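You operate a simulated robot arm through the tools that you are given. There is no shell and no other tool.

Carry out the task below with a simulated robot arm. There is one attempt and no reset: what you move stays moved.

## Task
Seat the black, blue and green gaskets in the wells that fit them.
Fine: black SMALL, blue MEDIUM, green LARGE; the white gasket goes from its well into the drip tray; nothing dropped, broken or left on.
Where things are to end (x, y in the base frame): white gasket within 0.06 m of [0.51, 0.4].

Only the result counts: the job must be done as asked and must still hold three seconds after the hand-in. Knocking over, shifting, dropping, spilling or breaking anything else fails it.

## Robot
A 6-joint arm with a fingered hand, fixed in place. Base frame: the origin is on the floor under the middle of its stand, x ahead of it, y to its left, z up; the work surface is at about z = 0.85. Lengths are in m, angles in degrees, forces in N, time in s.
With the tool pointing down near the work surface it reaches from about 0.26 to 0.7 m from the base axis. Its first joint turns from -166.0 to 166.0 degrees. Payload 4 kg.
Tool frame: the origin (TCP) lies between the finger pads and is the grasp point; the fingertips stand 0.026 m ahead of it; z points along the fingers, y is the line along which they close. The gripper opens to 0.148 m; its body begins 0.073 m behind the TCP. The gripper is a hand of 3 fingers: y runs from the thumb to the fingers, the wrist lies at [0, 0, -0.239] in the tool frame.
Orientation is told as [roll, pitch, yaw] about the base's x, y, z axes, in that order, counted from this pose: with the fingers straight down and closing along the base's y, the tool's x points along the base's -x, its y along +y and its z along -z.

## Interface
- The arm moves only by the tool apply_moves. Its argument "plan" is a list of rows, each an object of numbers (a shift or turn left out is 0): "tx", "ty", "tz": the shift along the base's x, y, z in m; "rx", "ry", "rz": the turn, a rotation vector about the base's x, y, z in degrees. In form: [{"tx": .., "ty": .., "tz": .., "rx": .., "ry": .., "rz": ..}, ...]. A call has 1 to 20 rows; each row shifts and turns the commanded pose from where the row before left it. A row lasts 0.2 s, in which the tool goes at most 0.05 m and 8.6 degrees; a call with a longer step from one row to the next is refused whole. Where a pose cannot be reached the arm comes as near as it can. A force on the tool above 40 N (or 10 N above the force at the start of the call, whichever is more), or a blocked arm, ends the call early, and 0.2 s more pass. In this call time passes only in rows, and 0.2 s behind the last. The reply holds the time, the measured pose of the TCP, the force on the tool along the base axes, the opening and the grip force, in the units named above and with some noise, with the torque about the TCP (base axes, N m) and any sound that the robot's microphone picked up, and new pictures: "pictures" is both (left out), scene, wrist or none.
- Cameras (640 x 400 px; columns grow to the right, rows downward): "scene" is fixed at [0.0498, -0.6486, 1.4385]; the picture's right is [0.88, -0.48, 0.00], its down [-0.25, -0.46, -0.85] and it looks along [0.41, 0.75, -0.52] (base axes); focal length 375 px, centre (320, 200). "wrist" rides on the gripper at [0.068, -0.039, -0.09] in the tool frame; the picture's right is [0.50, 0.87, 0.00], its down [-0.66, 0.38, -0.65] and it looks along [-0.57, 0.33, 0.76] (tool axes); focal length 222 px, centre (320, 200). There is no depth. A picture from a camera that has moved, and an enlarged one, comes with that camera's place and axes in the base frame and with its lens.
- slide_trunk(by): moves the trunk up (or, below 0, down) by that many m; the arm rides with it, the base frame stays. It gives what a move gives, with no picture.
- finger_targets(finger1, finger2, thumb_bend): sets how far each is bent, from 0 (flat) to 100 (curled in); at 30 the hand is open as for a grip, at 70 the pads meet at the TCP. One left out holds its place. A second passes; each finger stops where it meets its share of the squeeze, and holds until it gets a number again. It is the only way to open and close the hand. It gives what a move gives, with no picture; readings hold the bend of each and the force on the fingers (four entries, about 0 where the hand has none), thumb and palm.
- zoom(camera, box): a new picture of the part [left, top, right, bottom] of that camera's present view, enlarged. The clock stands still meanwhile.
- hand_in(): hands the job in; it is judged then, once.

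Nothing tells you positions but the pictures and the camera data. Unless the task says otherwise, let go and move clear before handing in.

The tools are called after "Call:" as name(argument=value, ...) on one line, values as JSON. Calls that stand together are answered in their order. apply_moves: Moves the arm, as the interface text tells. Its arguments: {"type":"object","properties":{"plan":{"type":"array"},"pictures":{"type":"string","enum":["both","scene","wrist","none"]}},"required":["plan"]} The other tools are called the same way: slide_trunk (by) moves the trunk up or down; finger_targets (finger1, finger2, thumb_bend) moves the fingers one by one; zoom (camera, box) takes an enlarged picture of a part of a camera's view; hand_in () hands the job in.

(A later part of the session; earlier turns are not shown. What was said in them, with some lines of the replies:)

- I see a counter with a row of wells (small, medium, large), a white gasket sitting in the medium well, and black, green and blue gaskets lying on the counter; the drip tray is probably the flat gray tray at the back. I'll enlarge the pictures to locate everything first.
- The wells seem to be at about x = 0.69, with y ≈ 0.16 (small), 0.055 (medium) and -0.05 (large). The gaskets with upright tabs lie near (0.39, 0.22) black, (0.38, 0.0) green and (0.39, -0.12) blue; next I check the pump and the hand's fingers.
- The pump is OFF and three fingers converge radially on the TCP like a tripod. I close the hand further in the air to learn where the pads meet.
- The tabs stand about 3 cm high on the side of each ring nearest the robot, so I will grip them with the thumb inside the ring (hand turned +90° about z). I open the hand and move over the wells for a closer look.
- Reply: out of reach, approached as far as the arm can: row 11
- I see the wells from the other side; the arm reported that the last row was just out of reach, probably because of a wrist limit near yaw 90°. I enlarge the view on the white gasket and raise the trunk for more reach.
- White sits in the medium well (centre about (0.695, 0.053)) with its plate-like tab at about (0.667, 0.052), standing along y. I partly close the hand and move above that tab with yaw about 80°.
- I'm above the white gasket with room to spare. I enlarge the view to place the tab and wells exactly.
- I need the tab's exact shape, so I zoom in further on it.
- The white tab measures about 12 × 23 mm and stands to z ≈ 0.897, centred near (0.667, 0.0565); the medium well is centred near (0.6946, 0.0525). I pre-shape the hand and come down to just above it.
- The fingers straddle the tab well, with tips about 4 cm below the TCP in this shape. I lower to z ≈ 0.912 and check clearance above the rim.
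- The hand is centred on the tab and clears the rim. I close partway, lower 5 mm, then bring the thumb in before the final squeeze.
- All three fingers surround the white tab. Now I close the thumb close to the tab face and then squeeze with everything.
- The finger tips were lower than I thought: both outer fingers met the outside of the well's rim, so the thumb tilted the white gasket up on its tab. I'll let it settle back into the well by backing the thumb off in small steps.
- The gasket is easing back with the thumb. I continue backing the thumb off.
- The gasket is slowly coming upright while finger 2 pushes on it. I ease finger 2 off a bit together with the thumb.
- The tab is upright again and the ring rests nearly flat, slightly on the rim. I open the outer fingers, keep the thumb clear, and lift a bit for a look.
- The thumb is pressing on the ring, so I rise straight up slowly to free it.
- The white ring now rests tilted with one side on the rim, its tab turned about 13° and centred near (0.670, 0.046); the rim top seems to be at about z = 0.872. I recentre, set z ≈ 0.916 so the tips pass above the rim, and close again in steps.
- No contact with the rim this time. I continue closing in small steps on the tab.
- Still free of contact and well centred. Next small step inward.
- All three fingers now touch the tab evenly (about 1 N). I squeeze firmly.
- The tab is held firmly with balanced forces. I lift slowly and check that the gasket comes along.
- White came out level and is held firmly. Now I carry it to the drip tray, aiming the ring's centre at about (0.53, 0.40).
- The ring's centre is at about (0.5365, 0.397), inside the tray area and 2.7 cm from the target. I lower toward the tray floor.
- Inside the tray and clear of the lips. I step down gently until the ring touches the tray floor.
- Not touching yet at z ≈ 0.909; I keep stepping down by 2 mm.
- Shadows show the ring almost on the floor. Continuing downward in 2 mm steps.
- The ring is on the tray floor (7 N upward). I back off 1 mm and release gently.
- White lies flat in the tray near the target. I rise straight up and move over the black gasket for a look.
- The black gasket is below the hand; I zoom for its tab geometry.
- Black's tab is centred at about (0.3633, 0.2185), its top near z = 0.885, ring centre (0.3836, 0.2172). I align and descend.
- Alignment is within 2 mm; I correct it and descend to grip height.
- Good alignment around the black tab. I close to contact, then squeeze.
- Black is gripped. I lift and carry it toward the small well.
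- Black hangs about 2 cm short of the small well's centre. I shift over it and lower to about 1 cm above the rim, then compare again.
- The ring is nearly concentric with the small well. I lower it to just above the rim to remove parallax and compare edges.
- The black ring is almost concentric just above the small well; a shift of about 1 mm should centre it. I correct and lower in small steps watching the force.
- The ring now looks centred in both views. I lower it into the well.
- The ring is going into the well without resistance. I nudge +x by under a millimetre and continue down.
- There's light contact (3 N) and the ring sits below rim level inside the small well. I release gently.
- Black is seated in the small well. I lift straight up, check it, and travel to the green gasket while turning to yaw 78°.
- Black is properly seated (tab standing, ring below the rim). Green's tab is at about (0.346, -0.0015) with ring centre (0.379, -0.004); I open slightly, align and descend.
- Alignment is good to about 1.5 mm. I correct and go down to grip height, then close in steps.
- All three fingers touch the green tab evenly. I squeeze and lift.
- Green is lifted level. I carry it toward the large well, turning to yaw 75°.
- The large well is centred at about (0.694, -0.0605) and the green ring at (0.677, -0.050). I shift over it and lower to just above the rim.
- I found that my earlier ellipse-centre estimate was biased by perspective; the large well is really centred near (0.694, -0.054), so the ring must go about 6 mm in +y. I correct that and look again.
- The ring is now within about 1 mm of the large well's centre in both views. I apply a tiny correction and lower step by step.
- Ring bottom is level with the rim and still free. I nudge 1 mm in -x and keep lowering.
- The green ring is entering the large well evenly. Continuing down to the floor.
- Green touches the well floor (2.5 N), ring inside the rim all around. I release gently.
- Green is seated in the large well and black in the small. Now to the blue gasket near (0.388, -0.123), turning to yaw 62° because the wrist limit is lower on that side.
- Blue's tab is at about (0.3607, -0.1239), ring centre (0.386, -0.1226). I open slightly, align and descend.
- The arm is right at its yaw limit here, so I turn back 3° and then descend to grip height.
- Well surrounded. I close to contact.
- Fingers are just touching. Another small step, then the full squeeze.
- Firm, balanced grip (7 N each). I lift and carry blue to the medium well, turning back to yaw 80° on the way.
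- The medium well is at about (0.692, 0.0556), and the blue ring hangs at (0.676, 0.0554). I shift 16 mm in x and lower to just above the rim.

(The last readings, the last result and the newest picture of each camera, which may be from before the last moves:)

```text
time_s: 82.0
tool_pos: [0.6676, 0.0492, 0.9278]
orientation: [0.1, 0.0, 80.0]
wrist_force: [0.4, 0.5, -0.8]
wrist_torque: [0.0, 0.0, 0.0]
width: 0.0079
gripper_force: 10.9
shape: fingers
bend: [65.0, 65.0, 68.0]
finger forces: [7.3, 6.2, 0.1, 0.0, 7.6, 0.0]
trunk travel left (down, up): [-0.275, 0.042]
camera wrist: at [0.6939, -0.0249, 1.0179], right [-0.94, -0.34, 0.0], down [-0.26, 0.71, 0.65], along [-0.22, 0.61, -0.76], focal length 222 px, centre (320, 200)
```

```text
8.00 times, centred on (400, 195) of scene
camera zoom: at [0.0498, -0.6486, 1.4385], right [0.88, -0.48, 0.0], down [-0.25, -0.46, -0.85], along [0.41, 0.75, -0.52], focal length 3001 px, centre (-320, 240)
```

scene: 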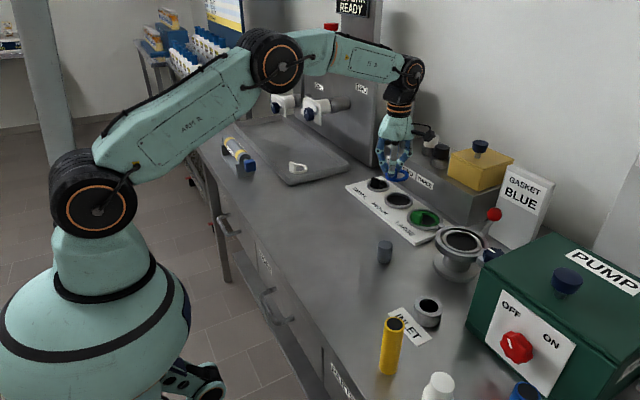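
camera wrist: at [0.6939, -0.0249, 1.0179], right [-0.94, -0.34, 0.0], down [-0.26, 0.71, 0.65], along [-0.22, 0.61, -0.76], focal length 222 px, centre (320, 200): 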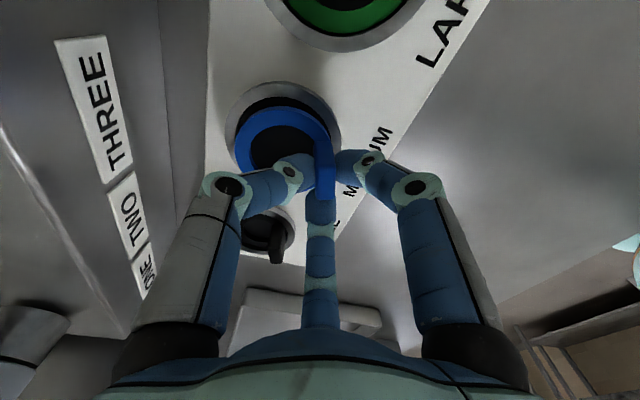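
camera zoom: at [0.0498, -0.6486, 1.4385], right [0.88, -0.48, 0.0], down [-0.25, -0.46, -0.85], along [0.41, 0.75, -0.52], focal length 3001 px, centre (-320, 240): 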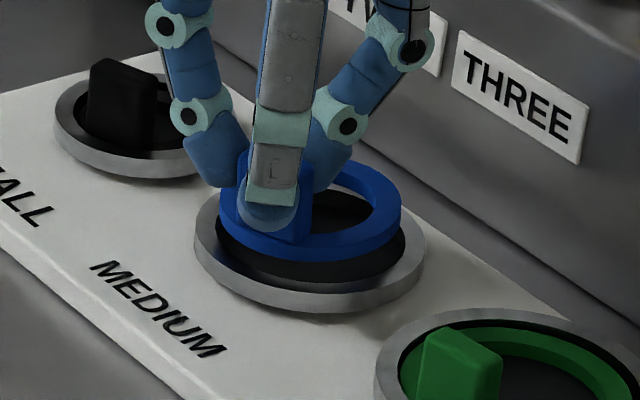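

The blue ring is within about 1 mm of centre. I nudge +1.2 mm in x and lower further.

Call:
apply_moves(plan=[{"tx": 0.0012, "ty": 0.0004, "tz": -0.003}], pictures="none")

Call:
apply_moves(plan=[{"tz": -0.003}], pictures="none")

Call:
zoom(camera="wrist", box=[210, 60, 370, 180])

Call:
zoom(camera="scene", box=[370, 170, 430, 220])

```text
time_s: 82.4
tool_pos: [0.6676, 0.0487, 0.9261]
orientation: [0.0, 0.1, 80.0]
wrist_force: [-0.6, -0.2, 0.4]
wrist_torque: [-0.02, 0.03, 0.02]
width: 0.0082
gripper_force: 10.5
shape: fingers
bend: [65.0, 65.0, 68.0]
finger forces: [7.2, 6.3, 0.1, 0.0, 7.6, 0.0]
trunk travel left (down, up): [-0.275, 0.042]
```

```text
time_s: 82.8
tool_pos: [0.6687, 0.0504, 0.9231]
orientation: [0.0, 0.0, 80.0]
wrist_force: [0.1, 0.7, -0.3]
wrist_torque: [0.05, 0.02, 0.0]
width: 0.0077
gripper_force: 10.1
shape: fingers
bend: [65.0, 65.0, 68.0]
finger forces: [7.3, 6.2, 0.0, 0.0, 7.8, 0.0]
trunk travel left (down, up): [-0.275, 0.042]
```

```text
3.33 times, centred on (290, 120) of wrist
camera zoom: at [0.6954, -0.0239, 1.0122], right [-0.94, -0.34, 0.0], down [-0.26, 0.71, 0.65], along [-0.22, 0.61, -0.76], focal length 740 px, centre (420, 467)
```

zoom: 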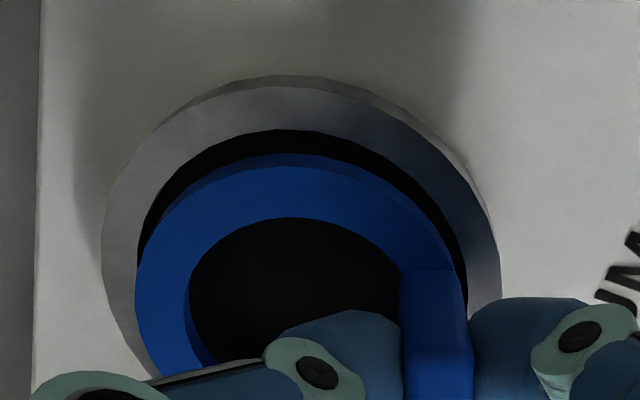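

```text
8.00 times, centred on (400, 195) of scene
camera zoom: at [0.0498, -0.6486, 1.4385], right [0.88, -0.48, 0.0], down [-0.25, -0.46, -0.85], along [0.41, 0.75, -0.52], focal length 3001 px, centre (-320, 240)
```

zoom: 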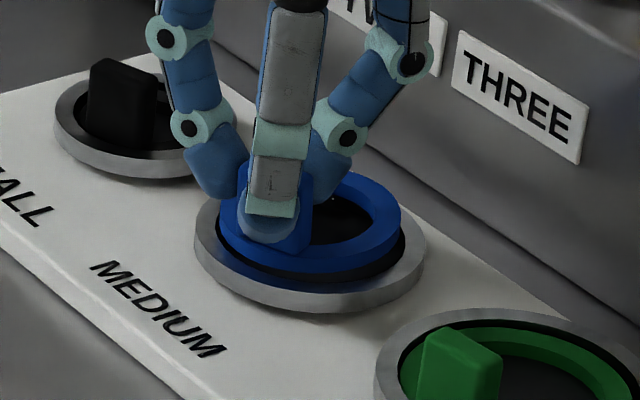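

Centred within half a millimetre. Lowering into the well.

Call:
apply_moves(plan=[{"tz": -0.002}], pictures="none")

Call:
apply_moves(plan=[{"tz": -0.002}], pictures="none")

Call:
zoom(camera="wrist", box=[210, 60, 370, 180])

Call:
zoom(camera="scene", box=[370, 170, 430, 220])

```text
time_s: 83.2
tool_pos: [0.668, 0.0497, 0.9199]
orientation: [0.0, 0.0, 80.0]
wrist_force: [0.0, 0.2, -0.6]
wrist_torque: [-0.01, 0.06, 0.0]
width: 0.0079
gripper_force: 10.9
shape: fingers
bend: [65.0, 65.0, 68.0]
finger forces: [7.3, 6.2, 0.1, 0.0, 7.6, 0.0]
trunk travel left (down, up): [-0.275, 0.042]
```

```text
time_s: 83.6
tool_pos: [0.6686, 0.0512, 0.918]
orientation: [-0.1, 0.1, 79.9]
wrist_force: [0.2, 0.4, 0.0]
wrist_torque: [-0.01, -0.04, -0.02]
width: 0.0078
gripper_force: 11.3
shape: fingers
bend: [65.0, 65.0, 68.0]
finger forces: [7.3, 6.2, 0.0, 0.0, 7.8, 0.1]
trunk travel left (down, up): [-0.275, 0.042]
```

```text
3.33 times, centred on (290, 120) of wrist
camera zoom: at [0.6955, -0.0239, 1.0082], right [-0.94, -0.34, 0.0], down [-0.26, 0.71, 0.65], along [-0.22, 0.61, -0.76], focal length 740 px, centre (420, 467)
```

zoom: 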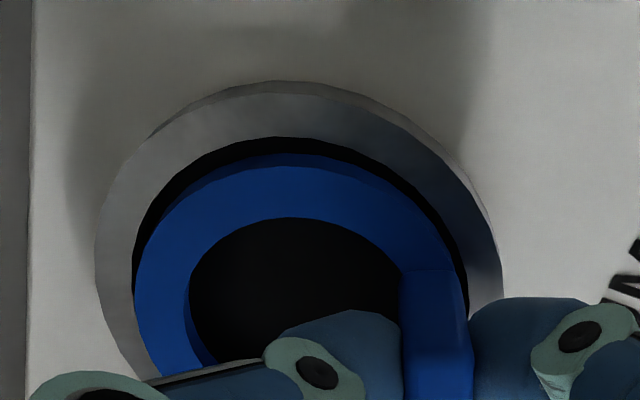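

```text
8.00 times, centred on (400, 195) of scene
camera zoom: at [0.0498, -0.6486, 1.4385], right [0.88, -0.48, 0.0], down [-0.25, -0.46, -0.85], along [0.41, 0.75, -0.52], focal length 3001 px, centre (-320, 240)
```

zoom: 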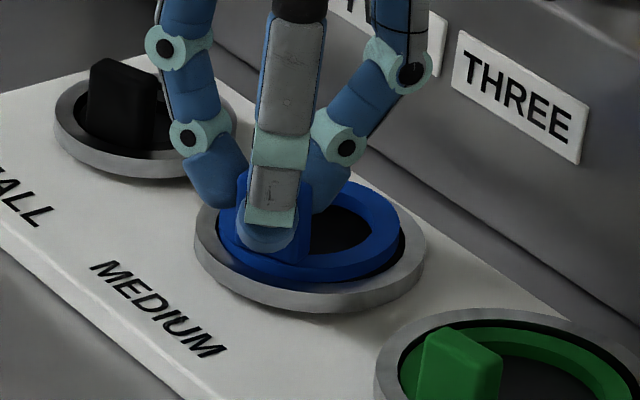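

Blue is entering the medium well freely. I continue to the floor.

Call:
apply_moves(plan=[{"tz": -0.002}], pictures="none")

Call:
apply_moves(plan=[{"tz": -0.002}], pictures="none")

Call:
zoom(camera="wrist", box=[210, 60, 370, 180])

Call:
zoom(camera="scene", box=[370, 170, 430, 220])

```text
time_s: 84.0
tool_pos: [0.6689, 0.0505, 0.9165]
orientation: [0.0, 0.0, 79.9]
wrist_force: [-0.3, 0.0, 0.5]
wrist_torque: [-0.04, 0.01, 0.0]
width: 0.0079
gripper_force: 10.1
shape: fingers
bend: [65.0, 65.0, 68.0]
finger forces: [7.5, 6.3, 0.0, 0.0, 7.6, 0.0]
trunk travel left (down, up): [-0.275, 0.042]
```

```text
time_s: 84.4
tool_pos: [0.6694, 0.0506, 0.9145]
orientation: [0.0, 0.0, 80.0]
wrist_force: [0.7, -0.5, 2.4]
wrist_torque: [0.0, 0.03, 0.01]
width: 0.008
gripper_force: 11.3
shape: fingers
bend: [65.0, 65.0, 68.0]
finger forces: [7.4, 6.6, 0.0, 0.0, 8.0, 0.0]
trunk travel left (down, up): [-0.275, 0.042]
```

```text
3.33 times, centred on (290, 120) of wrist
camera zoom: at [0.6955, -0.0239, 1.0046], right [-0.94, -0.34, 0.0], down [-0.26, 0.71, 0.65], along [-0.22, 0.61, -0.76], focal length 740 px, centre (420, 467)
```

zoom: 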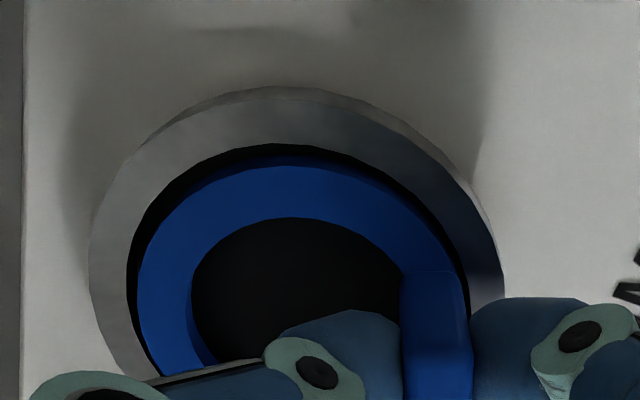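

```text
8.00 times, centred on (400, 195) of scene
camera zoom: at [0.0498, -0.6486, 1.4385], right [0.88, -0.48, 0.0], down [-0.25, -0.46, -0.85], along [0.41, 0.75, -0.52], focal length 3001 px, centre (-320, 240)
```

zoom: 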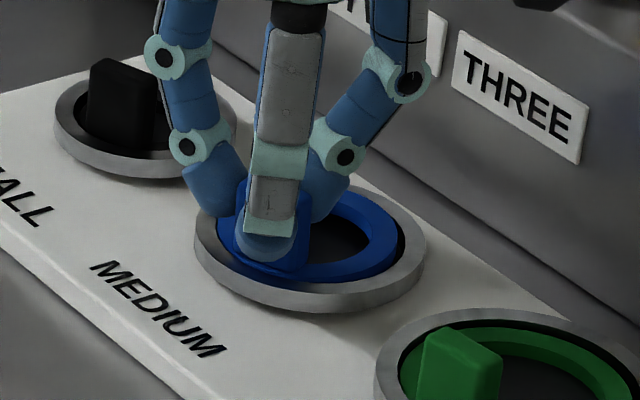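

Blue has reached the floor lightly (2.4 N). I press 1 mm more to be sure, then release.

Call:
apply_moves(plan=[{"tz": -0.001}], pictures="none")

Call:
finger_targets(finger1=63, finger2=63, thumb_bend=66)

Call:
finger_targets(finger1=60, finger2=60, thumb_bend=63)

Call:
zoom(camera="wrist", box=[210, 60, 370, 180])

Call:
zoom(camera="scene", box=[370, 170, 430, 220])

```text
time_s: 84.8
tool_pos: [0.6688, 0.0498, 0.9144]
orientation: [-0.1, -0.1, 80.0]
wrist_force: [0.1, -0.5, 3.4]
wrist_torque: [-0.02, 0.01, -0.01]
width: 0.0079
gripper_force: 11.3
shape: fingers
bend: [65.0, 65.0, 68.0]
finger forces: [7.6, 6.9, 0.0, 0.1, 8.6, 0.0]
trunk travel left (down, up): [-0.275, 0.042]
```

```text
time_s: 85.8
tool_pos: [0.6676, 0.0501, 0.9127]
orientation: [0.0, 0.0, 80.0]
wrist_force: [-0.3, -0.5, -0.1]
wrist_torque: [0.01, 0.02, 0.02]
width: 0.0154
gripper_force: 0.0
shape: fingers
bend: [63.0, 63.0, 66.0]
finger forces: [0.0, 0.0, 0.0, 0.0, 0.1, 0.0]
trunk travel left (down, up): [-0.275, 0.042]
```

```text
time_s: 86.8
tool_pos: [0.6685, 0.051, 0.9139]
orientation: [0.0, 0.0, 80.0]
wrist_force: [-0.3, -0.1, 0.1]
wrist_torque: [-0.05, 0.0, 0.01]
width: 0.0249
gripper_force: 0.1
shape: fingers
bend: [60.0, 60.0, 63.0]
finger forces: [0.1, 0.1, 0.1, 0.0, 0.0, 0.1]
trunk travel left (down, up): [-0.275, 0.042]
```

```text
3.33 times, centred on (290, 120) of wrist
camera zoom: at [0.6955, -0.0236, 1.0034], right [-0.94, -0.34, 0.0], down [-0.26, 0.71, 0.65], along [-0.22, 0.61, -0.76], focal length 740 px, centre (420, 467)
```

zoom: 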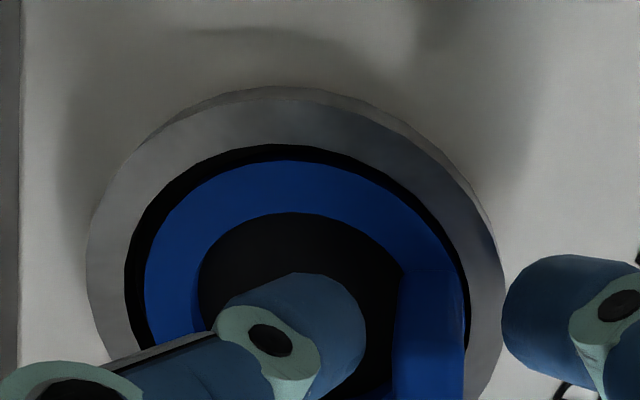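

```text
8.00 times, centred on (400, 195) of scene
camera zoom: at [0.0498, -0.6486, 1.4385], right [0.88, -0.48, 0.0], down [-0.25, -0.46, -0.85], along [0.41, 0.75, -0.52], focal length 3001 px, centre (-320, 240)
```

zoom: 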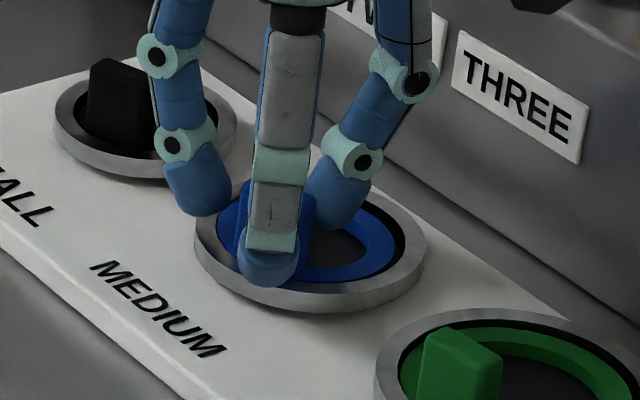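

Blue lies flat in the medium well. I rise straight up, back away from the wells, and inspect everything.

Call:
apply_moves(plan=[{"tz": 0.008}, {"tz": 0.02}, {"tz": 0.03}, {"tz": 0.03}, {"tx": -0.03, "tz": 0.02}, {"tx": -0.04, "tz": 0.02}, {"tx": -0.04, "tz": 0.02}, {"tx": -0.04, "tz": 0.01}], pictures="both")

Call:
zoom(camera="scene", box=[350, 160, 460, 250])

Call:
zoom(camera="scene", box=[230, 110, 370, 200])

Call:
zoom(camera="wrist", box=[120, 0, 440, 200])

```text
time_s: 88.6
tool_pos: [0.5166, 0.0509, 1.0721]
orientation: [0.0, 0.0, 80.0]
wrist_force: [0.4, -0.5, -0.1]
wrist_torque: [0.02, -0.01, 0.0]
width: 0.0247
gripper_force: 0.1
shape: fingers
bend: [60.0, 60.0, 63.0]
finger forces: [0.0, 0.1, 0.0, 0.1, 0.0, 0.0]
trunk travel left (down, up): [-0.275, 0.042]
camera wrist: at [0.5433, -0.0234, 1.162], right [-0.94, -0.34, 0.0], down [-0.26, 0.71, 0.65], along [-0.22, 0.61, -0.76], focal length 222 px, centre (320, 200)
```

scene: 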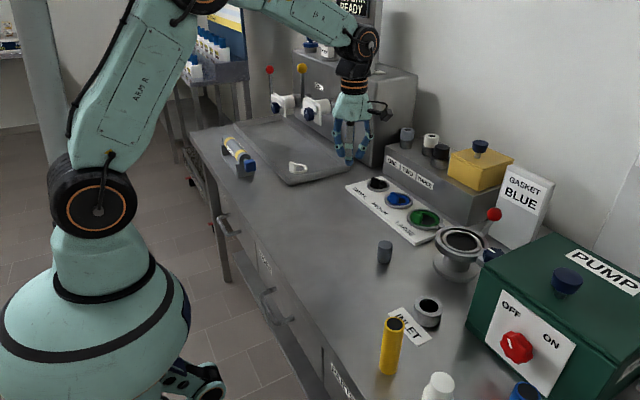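
wrist: 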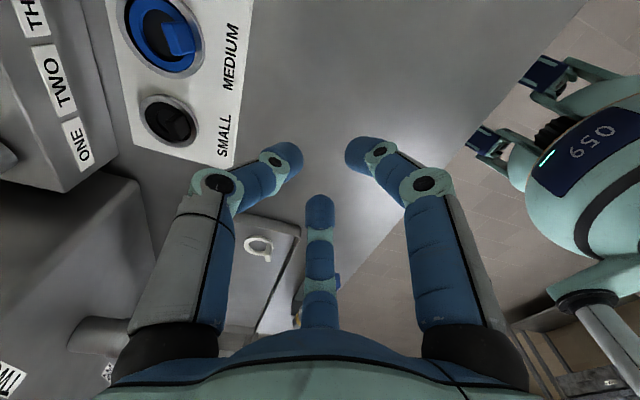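

```text
4.44 times, centred on (405, 205) of scene
camera zoom: at [0.0498, -0.6486, 1.4385], right [0.88, -0.48, 0.0], down [-0.25, -0.46, -0.85], along [0.41, 0.75, -0.52], focal length 1667 px, centre (-58, 178)
```

zoom: 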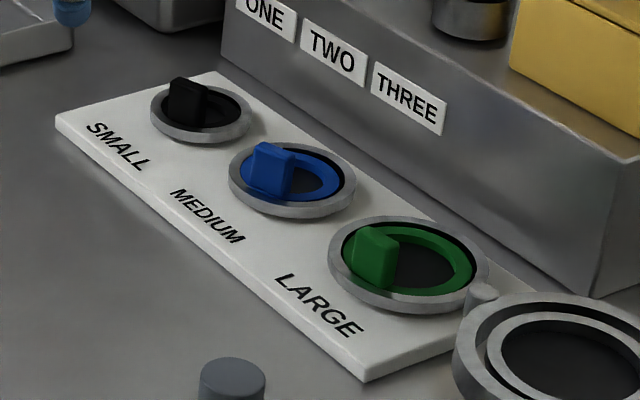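

```text
4.44 times, centred on (300, 155) of scene
camera zoom: at [0.0498, -0.6486, 1.4385], right [0.88, -0.48, 0.0], down [-0.25, -0.46, -0.85], along [0.41, 0.75, -0.52], focal length 1667 px, centre (409, 400)
```

zoom: 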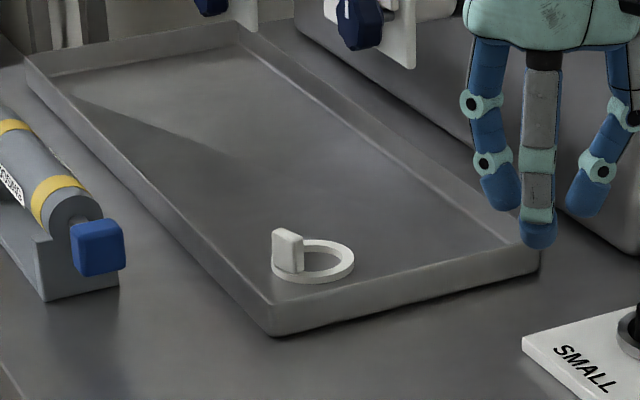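

```text
2.00 times, centred on (280, 100) of wrist
camera zoom: at [0.5433, -0.0234, 1.162], right [-0.94, -0.34, 0.0], down [-0.26, 0.71, 0.65], along [-0.22, 0.61, -0.76], focal length 444 px, centre (400, 400)
```

zoom: 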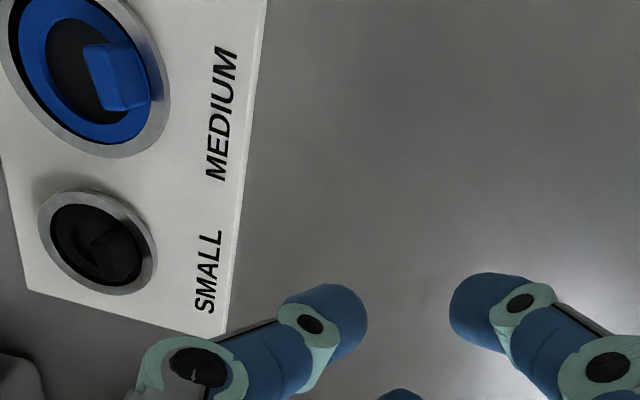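

Everything checks out. Black sits in SMALL, blue in MEDIUM and green in LARGE, all flat inside their rims. White lies flat in the drip tray at about (0.535, 0.397), 2.5 cm from the target. The pump is OFF, nothing else looks moved, and the hand is empty and clear, so I hand in.

Call:
hand_in()

```text
The job is handed in.
```

The job is handed in. The last pictures show the black gasket seated in SMALL, the blue one in MEDIUM and the green one in LARGE, all flat and below the rim.

The white gasket lies flat in the drip tray at about (0.535, 0.397). That is roughly 2.5 cm from the target, within the 6 cm allowed.

One thing went wrong on the way. On the first try at the white gasket, two fingers caught on the rim of its well and the thumb tipped the gasket up. I let it settle back into the well and gripped it again higher up. It was not dropped and nothing else looked moved.

The hand was empty and clear of the wells when I handed in, and the pump is off.
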